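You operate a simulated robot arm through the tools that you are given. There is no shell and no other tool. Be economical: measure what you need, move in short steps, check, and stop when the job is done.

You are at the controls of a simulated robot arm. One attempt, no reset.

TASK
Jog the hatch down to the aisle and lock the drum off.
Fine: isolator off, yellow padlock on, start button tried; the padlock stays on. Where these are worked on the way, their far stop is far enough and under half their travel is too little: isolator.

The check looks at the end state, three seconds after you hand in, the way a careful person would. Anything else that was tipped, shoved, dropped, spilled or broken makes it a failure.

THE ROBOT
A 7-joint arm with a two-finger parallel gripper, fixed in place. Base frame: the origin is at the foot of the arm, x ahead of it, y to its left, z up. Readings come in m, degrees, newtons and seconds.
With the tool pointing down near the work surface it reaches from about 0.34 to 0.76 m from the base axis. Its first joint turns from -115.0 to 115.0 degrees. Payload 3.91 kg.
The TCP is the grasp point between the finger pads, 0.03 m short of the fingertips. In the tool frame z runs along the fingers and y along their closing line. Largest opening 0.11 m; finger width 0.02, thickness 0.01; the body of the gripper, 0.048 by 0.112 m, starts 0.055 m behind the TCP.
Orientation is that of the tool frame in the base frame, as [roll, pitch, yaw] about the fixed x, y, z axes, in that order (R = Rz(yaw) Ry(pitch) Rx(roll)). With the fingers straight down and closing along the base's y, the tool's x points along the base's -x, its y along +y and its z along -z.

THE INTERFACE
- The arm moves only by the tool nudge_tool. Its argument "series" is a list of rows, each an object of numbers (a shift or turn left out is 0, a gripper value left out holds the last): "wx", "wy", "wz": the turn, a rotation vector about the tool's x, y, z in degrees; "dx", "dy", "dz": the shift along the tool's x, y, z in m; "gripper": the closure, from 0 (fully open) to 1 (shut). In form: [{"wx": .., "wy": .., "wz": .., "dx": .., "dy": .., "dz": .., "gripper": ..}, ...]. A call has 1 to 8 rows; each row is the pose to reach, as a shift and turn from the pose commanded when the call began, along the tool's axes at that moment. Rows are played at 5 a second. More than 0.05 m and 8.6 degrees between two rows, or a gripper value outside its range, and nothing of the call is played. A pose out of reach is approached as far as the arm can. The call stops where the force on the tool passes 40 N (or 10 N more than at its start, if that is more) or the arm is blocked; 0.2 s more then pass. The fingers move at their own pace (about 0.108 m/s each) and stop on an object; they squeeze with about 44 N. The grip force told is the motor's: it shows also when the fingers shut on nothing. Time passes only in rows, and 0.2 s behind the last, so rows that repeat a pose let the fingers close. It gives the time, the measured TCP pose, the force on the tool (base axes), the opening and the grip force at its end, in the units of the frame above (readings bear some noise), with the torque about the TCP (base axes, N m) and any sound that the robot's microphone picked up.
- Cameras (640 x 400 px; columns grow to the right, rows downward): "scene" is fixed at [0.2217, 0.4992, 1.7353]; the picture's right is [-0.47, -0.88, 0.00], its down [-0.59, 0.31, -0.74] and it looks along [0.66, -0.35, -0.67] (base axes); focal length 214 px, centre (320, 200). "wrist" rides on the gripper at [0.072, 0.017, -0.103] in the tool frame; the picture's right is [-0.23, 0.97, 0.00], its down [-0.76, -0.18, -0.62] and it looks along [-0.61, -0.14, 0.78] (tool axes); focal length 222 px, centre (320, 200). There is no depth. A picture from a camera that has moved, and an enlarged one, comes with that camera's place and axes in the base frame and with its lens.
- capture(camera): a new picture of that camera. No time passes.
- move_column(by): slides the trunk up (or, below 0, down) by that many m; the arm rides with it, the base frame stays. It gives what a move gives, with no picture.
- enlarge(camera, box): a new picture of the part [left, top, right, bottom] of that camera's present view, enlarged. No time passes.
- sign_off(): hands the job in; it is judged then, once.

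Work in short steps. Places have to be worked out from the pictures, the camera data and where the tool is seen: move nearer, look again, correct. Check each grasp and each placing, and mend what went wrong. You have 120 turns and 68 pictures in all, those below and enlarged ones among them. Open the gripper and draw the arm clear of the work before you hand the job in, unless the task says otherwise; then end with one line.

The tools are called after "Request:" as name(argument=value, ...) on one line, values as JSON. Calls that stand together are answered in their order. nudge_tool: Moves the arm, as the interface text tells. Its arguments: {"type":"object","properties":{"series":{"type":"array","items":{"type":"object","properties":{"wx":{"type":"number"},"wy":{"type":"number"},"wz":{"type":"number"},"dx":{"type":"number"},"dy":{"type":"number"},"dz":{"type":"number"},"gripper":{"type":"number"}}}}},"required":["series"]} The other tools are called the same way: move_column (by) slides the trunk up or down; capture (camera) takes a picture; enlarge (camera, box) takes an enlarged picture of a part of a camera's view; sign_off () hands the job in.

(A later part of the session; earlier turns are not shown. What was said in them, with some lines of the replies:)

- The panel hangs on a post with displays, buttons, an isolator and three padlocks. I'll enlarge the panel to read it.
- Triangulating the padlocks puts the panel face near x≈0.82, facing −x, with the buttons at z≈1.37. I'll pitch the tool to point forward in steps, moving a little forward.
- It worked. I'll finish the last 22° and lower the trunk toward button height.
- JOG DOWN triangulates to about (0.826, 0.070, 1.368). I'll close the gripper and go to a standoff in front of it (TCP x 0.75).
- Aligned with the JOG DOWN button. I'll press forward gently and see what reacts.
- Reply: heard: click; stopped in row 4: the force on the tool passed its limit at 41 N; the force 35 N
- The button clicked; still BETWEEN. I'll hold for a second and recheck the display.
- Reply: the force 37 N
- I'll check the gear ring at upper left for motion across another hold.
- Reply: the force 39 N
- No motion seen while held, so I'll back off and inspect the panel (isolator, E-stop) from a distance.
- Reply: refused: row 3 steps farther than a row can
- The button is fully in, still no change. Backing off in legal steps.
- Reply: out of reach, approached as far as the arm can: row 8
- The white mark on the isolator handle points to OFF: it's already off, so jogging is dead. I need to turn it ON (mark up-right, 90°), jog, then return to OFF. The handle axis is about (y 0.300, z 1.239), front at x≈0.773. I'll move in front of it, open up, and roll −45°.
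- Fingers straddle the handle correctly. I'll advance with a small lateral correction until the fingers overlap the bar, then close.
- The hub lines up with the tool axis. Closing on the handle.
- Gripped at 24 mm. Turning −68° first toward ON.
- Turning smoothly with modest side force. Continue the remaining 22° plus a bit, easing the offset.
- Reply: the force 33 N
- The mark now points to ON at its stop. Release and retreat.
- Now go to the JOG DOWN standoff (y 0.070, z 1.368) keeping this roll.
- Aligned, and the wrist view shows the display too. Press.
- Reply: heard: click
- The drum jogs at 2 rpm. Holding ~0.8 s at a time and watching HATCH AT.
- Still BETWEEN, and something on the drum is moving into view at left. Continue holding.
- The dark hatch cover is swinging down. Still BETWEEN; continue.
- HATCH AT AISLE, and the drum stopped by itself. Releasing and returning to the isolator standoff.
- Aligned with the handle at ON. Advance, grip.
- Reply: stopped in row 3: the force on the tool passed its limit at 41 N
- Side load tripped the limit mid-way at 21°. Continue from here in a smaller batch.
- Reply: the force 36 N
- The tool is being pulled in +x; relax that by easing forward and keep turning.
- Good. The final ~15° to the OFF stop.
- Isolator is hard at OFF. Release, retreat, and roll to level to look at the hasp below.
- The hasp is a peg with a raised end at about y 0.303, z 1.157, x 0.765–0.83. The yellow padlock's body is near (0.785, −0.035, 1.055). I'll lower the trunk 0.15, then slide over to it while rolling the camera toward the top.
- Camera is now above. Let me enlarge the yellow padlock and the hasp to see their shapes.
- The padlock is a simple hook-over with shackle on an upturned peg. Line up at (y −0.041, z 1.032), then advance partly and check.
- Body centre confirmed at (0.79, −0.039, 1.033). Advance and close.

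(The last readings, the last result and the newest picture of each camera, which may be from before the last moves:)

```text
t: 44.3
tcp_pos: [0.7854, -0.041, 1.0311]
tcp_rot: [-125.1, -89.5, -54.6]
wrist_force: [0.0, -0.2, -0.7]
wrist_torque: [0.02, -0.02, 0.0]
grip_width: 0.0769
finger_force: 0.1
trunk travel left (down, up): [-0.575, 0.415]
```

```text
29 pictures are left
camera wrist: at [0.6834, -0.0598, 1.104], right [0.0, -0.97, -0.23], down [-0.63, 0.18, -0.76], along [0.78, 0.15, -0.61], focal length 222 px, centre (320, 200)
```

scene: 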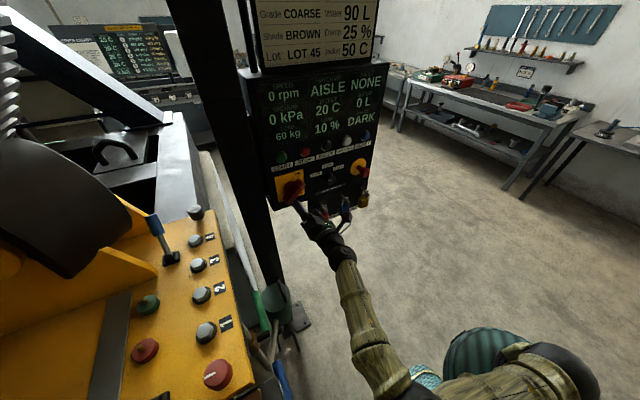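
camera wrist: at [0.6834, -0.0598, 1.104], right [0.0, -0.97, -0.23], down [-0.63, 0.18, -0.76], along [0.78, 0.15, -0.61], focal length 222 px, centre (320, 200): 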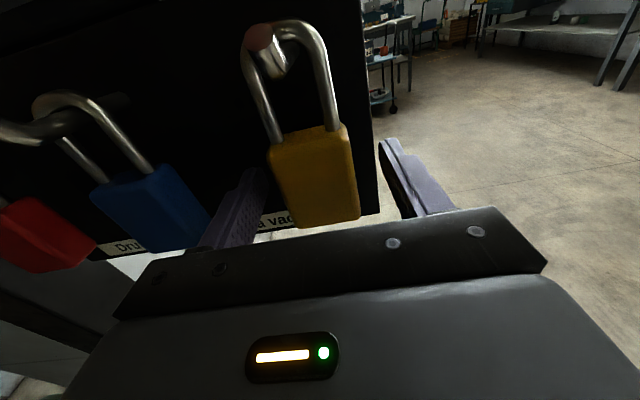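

Body is between the fingers. Closing gently.

Request:
nudge_tool(series=[{"gripper": 0.5}, {"gripper": 1}, {"gripper": 1}, {"gripper": 1}])

Request:
capture(camera="wrist")

```text
t: 45.3
tcp_pos: [0.7857, -0.0413, 1.0302]
tcp_rot: [-128.6, -89.5, -51.1]
wrist_force: [-0.5, -0.1, 0.7]
wrist_torque: [-0.01, 0.02, 0.02]
grip_width: 0.0437
finger_force: 44.4
trunk travel left (down, up): [-0.575, 0.415]
```

```text
28 pictures are left
camera wrist: at [0.6833, -0.0598, 1.1039], right [0.0, -0.97, -0.23], down [-0.63, 0.18, -0.76], along [0.78, 0.15, -0.61], focal length 222 px, centre (320, 200)
```

wrist: 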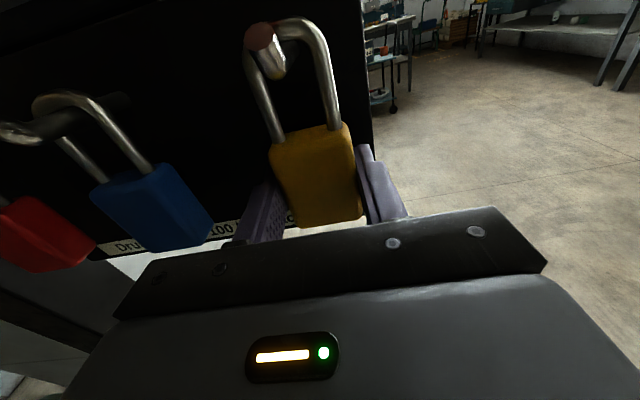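

Gripped at 44 mm. Lift 20 mm straight up and check.

Request:
nudge_tool(series=[{"dx": 0.007}, {"dx": 0.014}, {"dx": 0.02}])

Request:
capture(camera="wrist")

```text
t: 46.1
tcp_pos: [0.786, -0.041, 1.0505]
tcp_rot: [-125.3, -89.5, -54.5]
wrist_force: [-0.4, -0.4, -0.9]
wrist_torque: [-0.02, -0.03, 0.02]
grip_width: 0.0436
finger_force: 43.9
trunk travel left (down, up): [-0.575, 0.415]
```

```text
27 pictures are left
camera wrist: at [0.6833, -0.0598, 1.1236], right [0.0, -0.97, -0.23], down [-0.63, 0.18, -0.76], along [0.78, 0.15, -0.61], focal length 222 px, centre (320, 200)
```

wrist: 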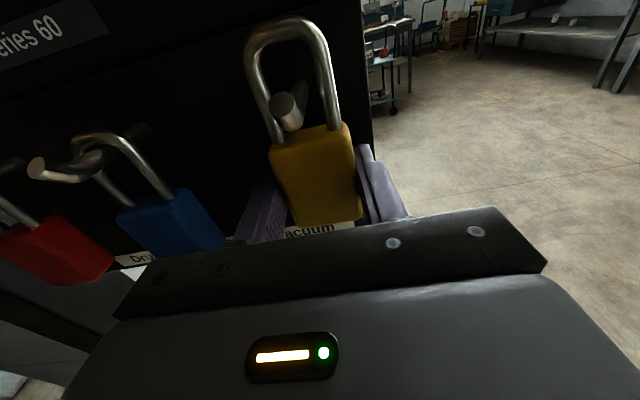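

The peg tip now floats in the middle of the hoop. Pull straight out 0.12 m.

Request:
nudge_tool(series=[{"dz": -0.03}, {"dz": -0.06}, {"dz": -0.09}, {"dz": -0.12}])

Request:
capture(camera="wrist")

```text
t: 47.1
tcp_pos: [0.6665, -0.0414, 1.0513]
tcp_rot: [-127.8, -89.5, -51.9]
wrist_force: [-0.4, 0.0, -1.8]
wrist_torque: [0.02, 0.01, 0.02]
grip_width: 0.0433
finger_force: 43.7
trunk travel left (down, up): [-0.575, 0.415]
```

```text
26 pictures are left
camera wrist: at [0.5632, -0.0606, 1.1249], right [0.0, -0.97, -0.23], down [-0.63, 0.18, -0.76], along [0.78, 0.15, -0.61], focal length 222 px, centre (320, 200)
```

wrist: 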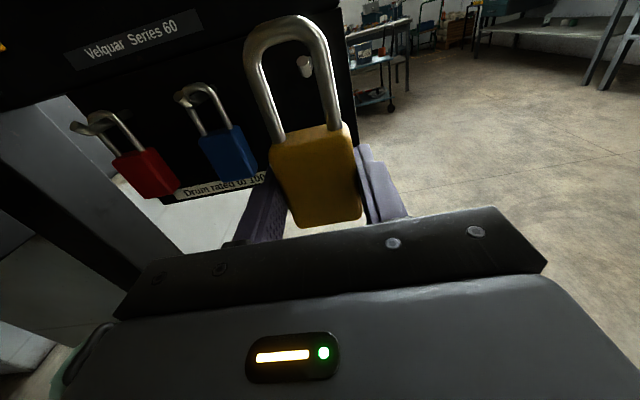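

Padlock is free in the grip. From this standoff the peg tip appears at (305,66), my reference for the hasp. Moving across to y≈0.304, z≈1.103.

Request:
nudge_tool(series=[{"dx": 0.007, "dy": -0.043}, {"dx": 0.013, "dy": -0.086}, {"dx": 0.02, "dy": -0.129}, {"dx": 0.026, "dy": -0.172}, {"dx": 0.033, "dy": -0.215}, {"dx": 0.039, "dy": -0.258}, {"dx": 0.046, "dy": -0.301}, {"dx": 0.052, "dy": -0.344}])

Request:
capture(camera="wrist")

Request:
enlarge(camera="scene", box=[240, 150, 368, 230])

```text
t: 48.9
tcp_pos: [0.6662, 0.3027, 1.1063]
tcp_rot: [-121.5, -89.4, -58.4]
wrist_force: [-0.1, -0.3, -1.1]
wrist_torque: [-0.03, 0.02, 0.03]
grip_width: 0.0434
finger_force: 44.0
trunk travel left (down, up): [-0.575, 0.415]
```

```text
25 pictures are left
camera wrist: at [0.5636, 0.284, 1.1805], right [0.0, -0.97, -0.23], down [-0.63, 0.18, -0.76], along [0.78, 0.15, -0.61], focal length 222 px, centre (320, 200)
```

wrist: 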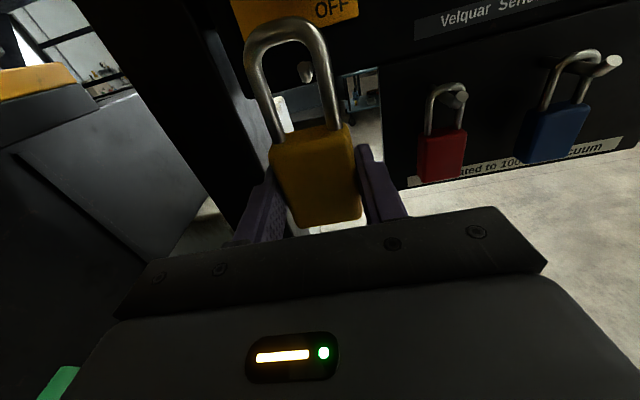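

```text
5.00 times, centred on (304, 190) of scene
camera zoom: at [0.2217, 0.4992, 1.7353], right [-0.47, -0.88, 0.0], down [-0.59, 0.31, -0.74], along [0.66, -0.35, -0.67], focal length 1072 px, centre (400, 250)
```

zoom: 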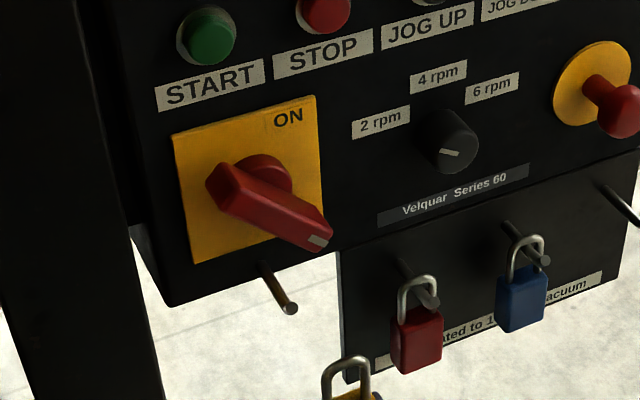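

Hasp tip appears at (306,72), about 5 mm low versus the reference. Lower 5 mm and start inserting, with a check midway.

Request:
nudge_tool(series=[{"dx": -0.005}, {"dx": -0.005, "dz": 0.03}, {"dx": -0.005, "dz": 0.06}, {"dx": -0.005, "dz": 0.08}])

Request:
capture(camera="wrist")

```text
t: 49.9
tcp_pos: [0.7465, 0.3034, 1.1019]
tcp_rot: [-134.8, -89.4, -44.9]
wrist_force: [0.0, 0.4, -1.2]
wrist_torque: [-0.02, 0.01, -0.04]
grip_width: 0.0435
finger_force: 44.1
trunk travel left (down, up): [-0.575, 0.415]
```

```text
23 pictures are left
camera wrist: at [0.6429, 0.2842, 1.1748], right [0.0, -0.97, -0.23], down [-0.63, 0.18, -0.76], along [0.78, 0.15, -0.61], focal length 222 px, centre (320, 200)
```

wrist: 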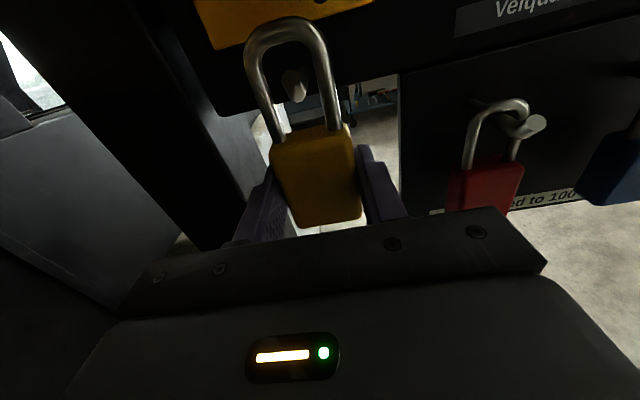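

The hasp tip is centred inside the hoop. Continue to the reference depth.

Request:
nudge_tool(series=[{"dz": 0.015, "dx": -0.002}, {"dz": 0.03, "dx": -0.002}, {"dz": 0.04, "dx": -0.002}])

Request:
capture(camera="wrist")

```text
t: 50.7
tcp_pos: [0.7857, 0.3033, 1.0995]
tcp_rot: [-130.3, -89.5, -49.3]
wrist_force: [0.2, -0.4, -1.4]
wrist_torque: [0.03, 0.02, -0.01]
grip_width: 0.0435
finger_force: 44.0
trunk travel left (down, up): [-0.575, 0.415]
```

```text
22 pictures are left
camera wrist: at [0.6825, 0.2845, 1.1725], right [0.0, -0.97, -0.23], down [-0.63, 0.18, -0.76], along [0.78, 0.15, -0.61], focal length 222 px, centre (320, 200)
```

wrist: 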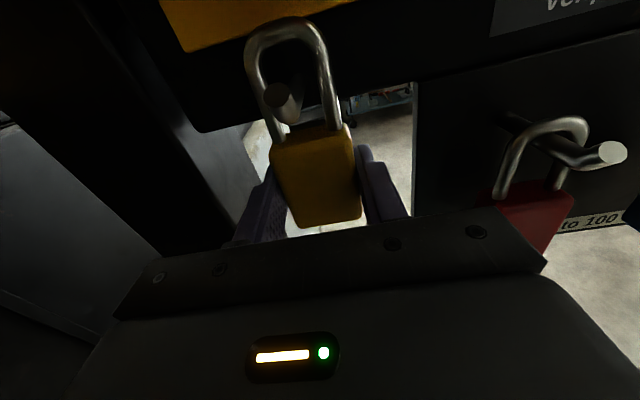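

Matches the reference — the hasp passes through the shackle. Lower ~20 mm until it rests.

Request:
nudge_tool(series=[{"dx": -0.008}, {"dx": -0.014}, {"dx": -0.018}])

Request:
capture(camera="wrist")

```text
t: 51.5
tcp_pos: [0.7844, 0.3031, 1.0823]
tcp_rot: [-103.5, -89.5, -76.1]
wrist_force: [4.9, 3.6, 9.6]
wrist_torque: [-0.2, 0.22, 0.04]
grip_width: 0.0435
finger_force: 44.6
trunk travel left (down, up): [-0.575, 0.415]
```

```text
21 pictures are left
camera wrist: at [0.6811, 0.2844, 1.1557], right [0.01, -0.97, -0.23], down [-0.63, 0.18, -0.76], along [0.78, 0.15, -0.61], focal length 222 px, centre (320, 200)
```

wrist: 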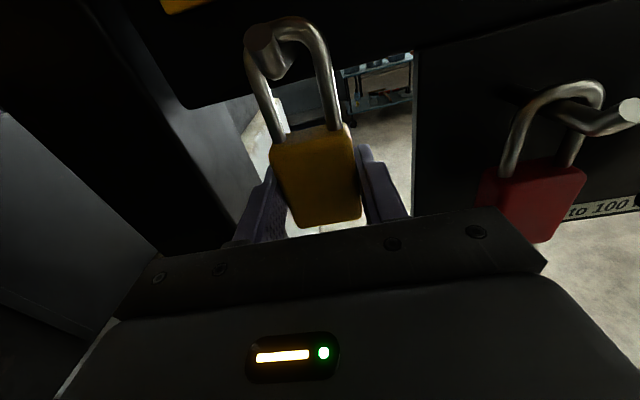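

The shackle is resting on the hasp (≈10 N up). Ease up 1.5 mm and open slowly.

Request:
nudge_tool(series=[{"dx": 0.0015}, {"dx": 0.0015, "gripper": 0.5}, {"dx": 0.0015, "gripper": 0.4}, {"dx": 0.0015, "gripper": 0.3}, {"dx": 0.0015, "gripper": 0.3}, {"dx": 0.0015, "gripper": 0.3}])

Request:
capture(camera="wrist")

```text
t: 52.9
tcp_pos: [0.7856, 0.3034, 1.0813]
tcp_rot: [-127.9, -89.5, -51.9]
wrist_force: [-0.6, -0.4, 0.5]
wrist_torque: [0.0, -0.04, -0.01]
grip_width: 0.0771
finger_force: 0.0
trunk travel left (down, up): [-0.575, 0.415]
```

```text
20 pictures are left
camera wrist: at [0.6824, 0.2844, 1.1545], right [0.0, -0.97, -0.23], down [-0.63, 0.18, -0.76], along [0.78, 0.15, -0.61], focal length 222 px, centre (320, 200)
```

wrist: 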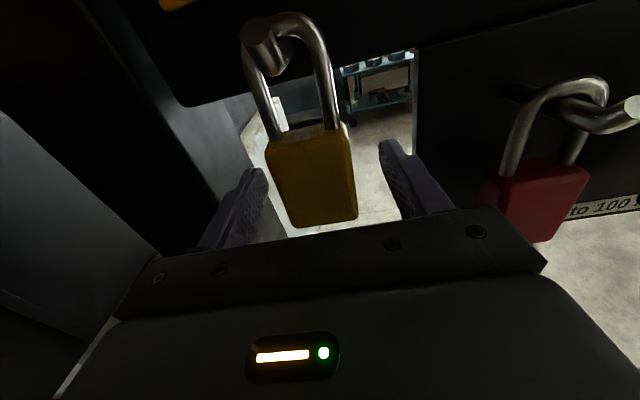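

Hanging freely on the hasp. Retreat straight back, then raise the trunk.

Request:
nudge_tool(series=[{"dz": -0.02}, {"dz": -0.05}, {"dz": -0.09}, {"dz": -0.12}])

Request:
move_column(by=0.2)

Request:
nudge_tool(series=[{"dx": 0.03, "dy": -0.01, "gripper": 1}, {"dx": 0.06, "dy": -0.02}, {"dx": 0.086, "dy": -0.021}, {"dx": 0.086, "dy": -0.021}])

Request:
capture(camera="wrist")

Request:
enlarge(camera="scene", box=[220, 60, 412, 240])

```text
t: 53.9
tcp_pos: [0.6664, 0.3012, 1.0798]
tcp_rot: [-127.1, -89.5, -52.6]
wrist_force: [-0.5, -0.2, -0.5]
wrist_torque: [0.03, -0.01, 0.02]
grip_width: 0.0771
finger_force: 0.1
trunk travel left (down, up): [-0.575, 0.415]
```

```text
t: 56.1
tcp_pos: [0.6662, 0.3021, 1.2806]
tcp_rot: [-129.2, -89.4, -50.4]
wrist_force: [0.1, 1.4, -0.4]
wrist_torque: [-0.01, 0.01, -0.03]
grip_width: 0.0771
finger_force: 0.1
trunk travel left (down, up): [-0.775, 0.215]
```

```text
t: 57.1
tcp_pos: [0.6647, 0.3228, 1.3652]
tcp_rot: [-132.8, -89.6, -46.9]
wrist_force: [1.0, 0.8, -0.8]
wrist_torque: [-0.01, 0.0, 0.02]
grip_width: 0.0002
finger_force: 36.8
trunk travel left (down, up): [-0.775, 0.215]
```

```text
19 pictures are left
camera wrist: at [0.5625, 0.3036, 1.438], right [0.0, -0.97, -0.23], down [-0.63, 0.18, -0.76], along [0.78, 0.15, -0.61], focal length 222 px, centre (320, 200)
```

wrist: 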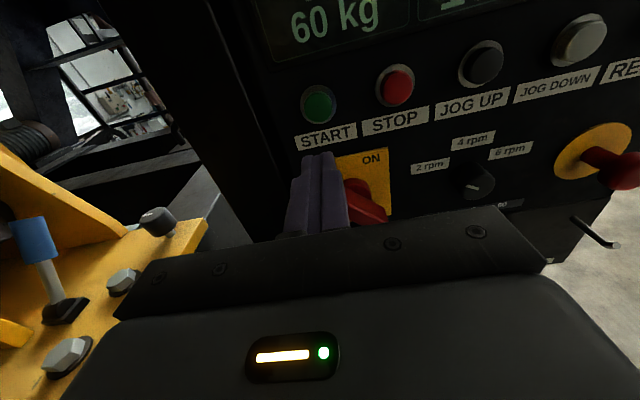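

```text
2.22 times, centred on (316, 150) of scene
camera zoom: at [0.2217, 0.4992, 1.7353], right [-0.47, -0.88, 0.0], down [-0.59, 0.31, -0.74], along [0.66, -0.35, -0.67], focal length 477 px, centre (329, 311)
```

zoom: 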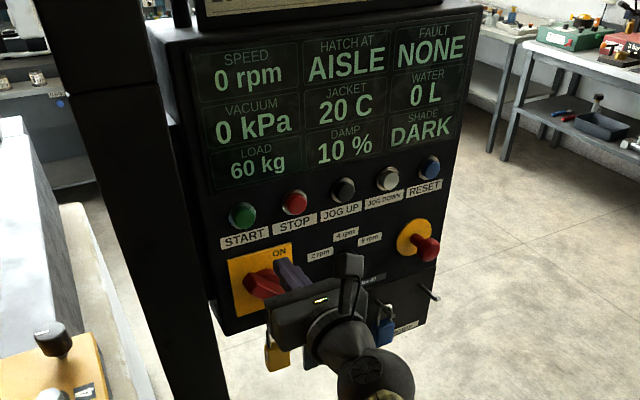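

START is at about (y 0.322, z 1.370); aligned within a few mm. Advance to just short, then press.

Request:
nudge_tool(series=[{"dx": 0.004, "dz": 0.03}, {"dx": 0.004, "dz": 0.07}, {"dx": 0.004, "dz": 0.09}])

Request:
capture(camera="wrist")

```text
t: 57.9
tcp_pos: [0.757, 0.323, 1.3681]
tcp_rot: [-124.5, -89.5, -55.3]
wrist_force: [-0.3, 0.8, 0.8]
wrist_torque: [0.0, -0.02, 0.0]
grip_width: 0.0
finger_force: 37.6
trunk travel left (down, up): [-0.775, 0.215]
```

```text
17 pictures are left
camera wrist: at [0.6545, 0.3047, 1.4414], right [0.0, -0.97, -0.23], down [-0.63, 0.18, -0.76], along [0.78, 0.15, -0.61], focal length 222 px, centre (320, 200)
```

wrist: 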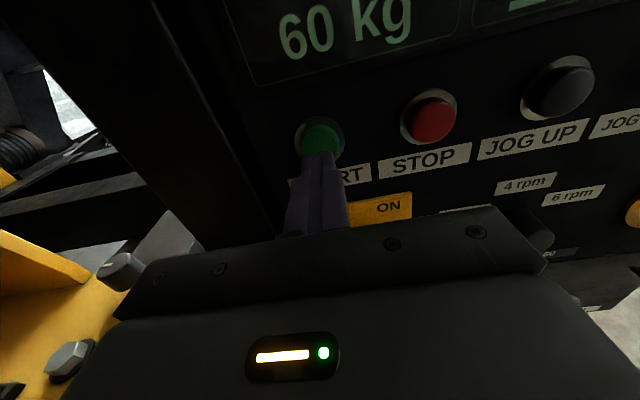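

Fingertips are on the START button's axis. Press to the click depth and hold briefly.

Request:
nudge_tool(series=[{"dz": 0.015}, {"dz": 0.025}, {"dz": 0.031}, {"dz": 0.031}])

Request:
enlarge(camera="scene", box=[220, 60, 412, 240])

```text
t: 58.9
tcp_pos: [0.7871, 0.3229, 1.3689]
tcp_rot: [-127.8, -89.7, -51.8]
wrist_force: [-2.6, 0.8, -1.6]
wrist_torque: [0.0, -0.04, -0.01]
grip_width: 0.0
finger_force: 37.4
trunk travel left (down, up): [-0.775, 0.215]
heard: click
```

```text
2.22 times, centred on (316, 150) of scene
camera zoom: at [0.2217, 0.4992, 1.7353], right [-0.47, -0.88, 0.0], down [-0.59, 0.31, -0.74], along [0.66, -0.35, -0.67], focal length 477 px, centre (329, 311)
```

zoom: 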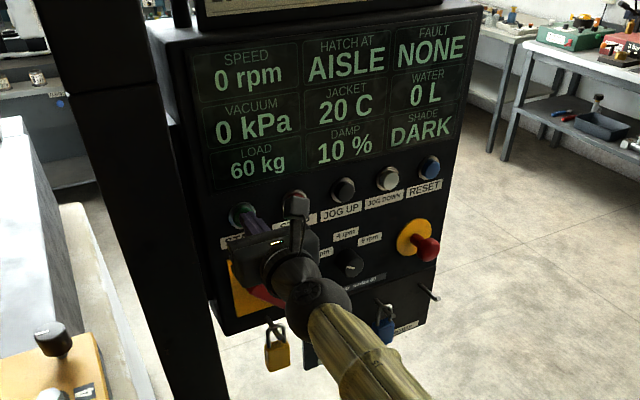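

START clicked and the drum stayed at 0 rpm with the lock on. Retreat, open the gripper, and draw clear.

Request:
nudge_tool(series=[{"dz": -0.03}, {"dz": -0.07}, {"dz": -0.11}, {"dz": -0.14, "dy": 0.03}, {"dz": -0.16, "dy": 0.07}, {"dz": -0.18, "dy": 0.11, "gripper": 0}, {"dz": -0.2, "dy": 0.15}, {"dz": -0.2, "dy": 0.19}])

Request:
nudge_tool(series=[{"dy": 0.045}, {"dy": 0.09}, {"dy": 0.135}, {"dy": 0.18}, {"dy": 0.2}])

Request:
capture(camera="scene")

Request:
enlarge(camera="scene", box=[230, 60, 390, 240])

```text
t: 60.7
tcp_pos: [0.5891, 0.1294, 1.3662]
tcp_rot: [-124.8, -89.4, -55.0]
wrist_force: [0.1, 0.0, 1.0]
wrist_torque: [-0.02, -0.01, 0.02]
grip_width: 0.1101
finger_force: 0.0
trunk travel left (down, up): [-0.775, 0.215]
```

```text
t: 61.9
tcp_pos: [0.5876, -0.0672, 1.3673]
tcp_rot: [-127.5, -89.5, -52.2]
wrist_force: [0.4, 0.9, -0.2]
wrist_torque: [0.01, 0.01, -0.01]
grip_width: 0.11
finger_force: 0.1
trunk travel left (down, up): [-0.775, 0.215]
```

```text
15 pictures are left
```

scene: 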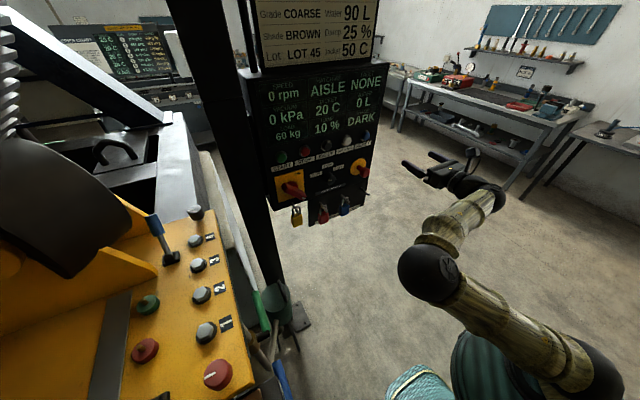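

```text
2.22 times, centred on (310, 150) of scene
camera zoom: at [0.2217, 0.4992, 1.7353], right [-0.47, -0.88, 0.0], down [-0.59, 0.31, -0.74], along [0.66, -0.35, -0.67], focal length 477 px, centre (342, 311)
```

zoom: 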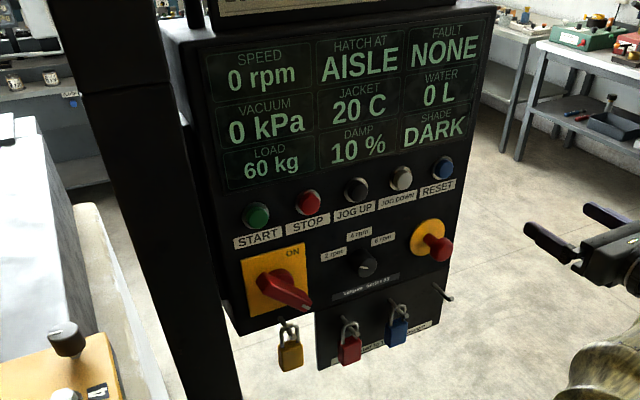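

Everything checks out: hatch at AISLE, 0 rpm, isolator OFF, the yellow padlock on the hasp, the other locks in place, and the arm clear. Handing in.

Request:
sign_off()

```text
The job is handed in.
```

The hatch is jogged down to the aisle, the isolator is off with the yellow padlock left on, and the drum stayed at 0 rpm when I tried the start button.
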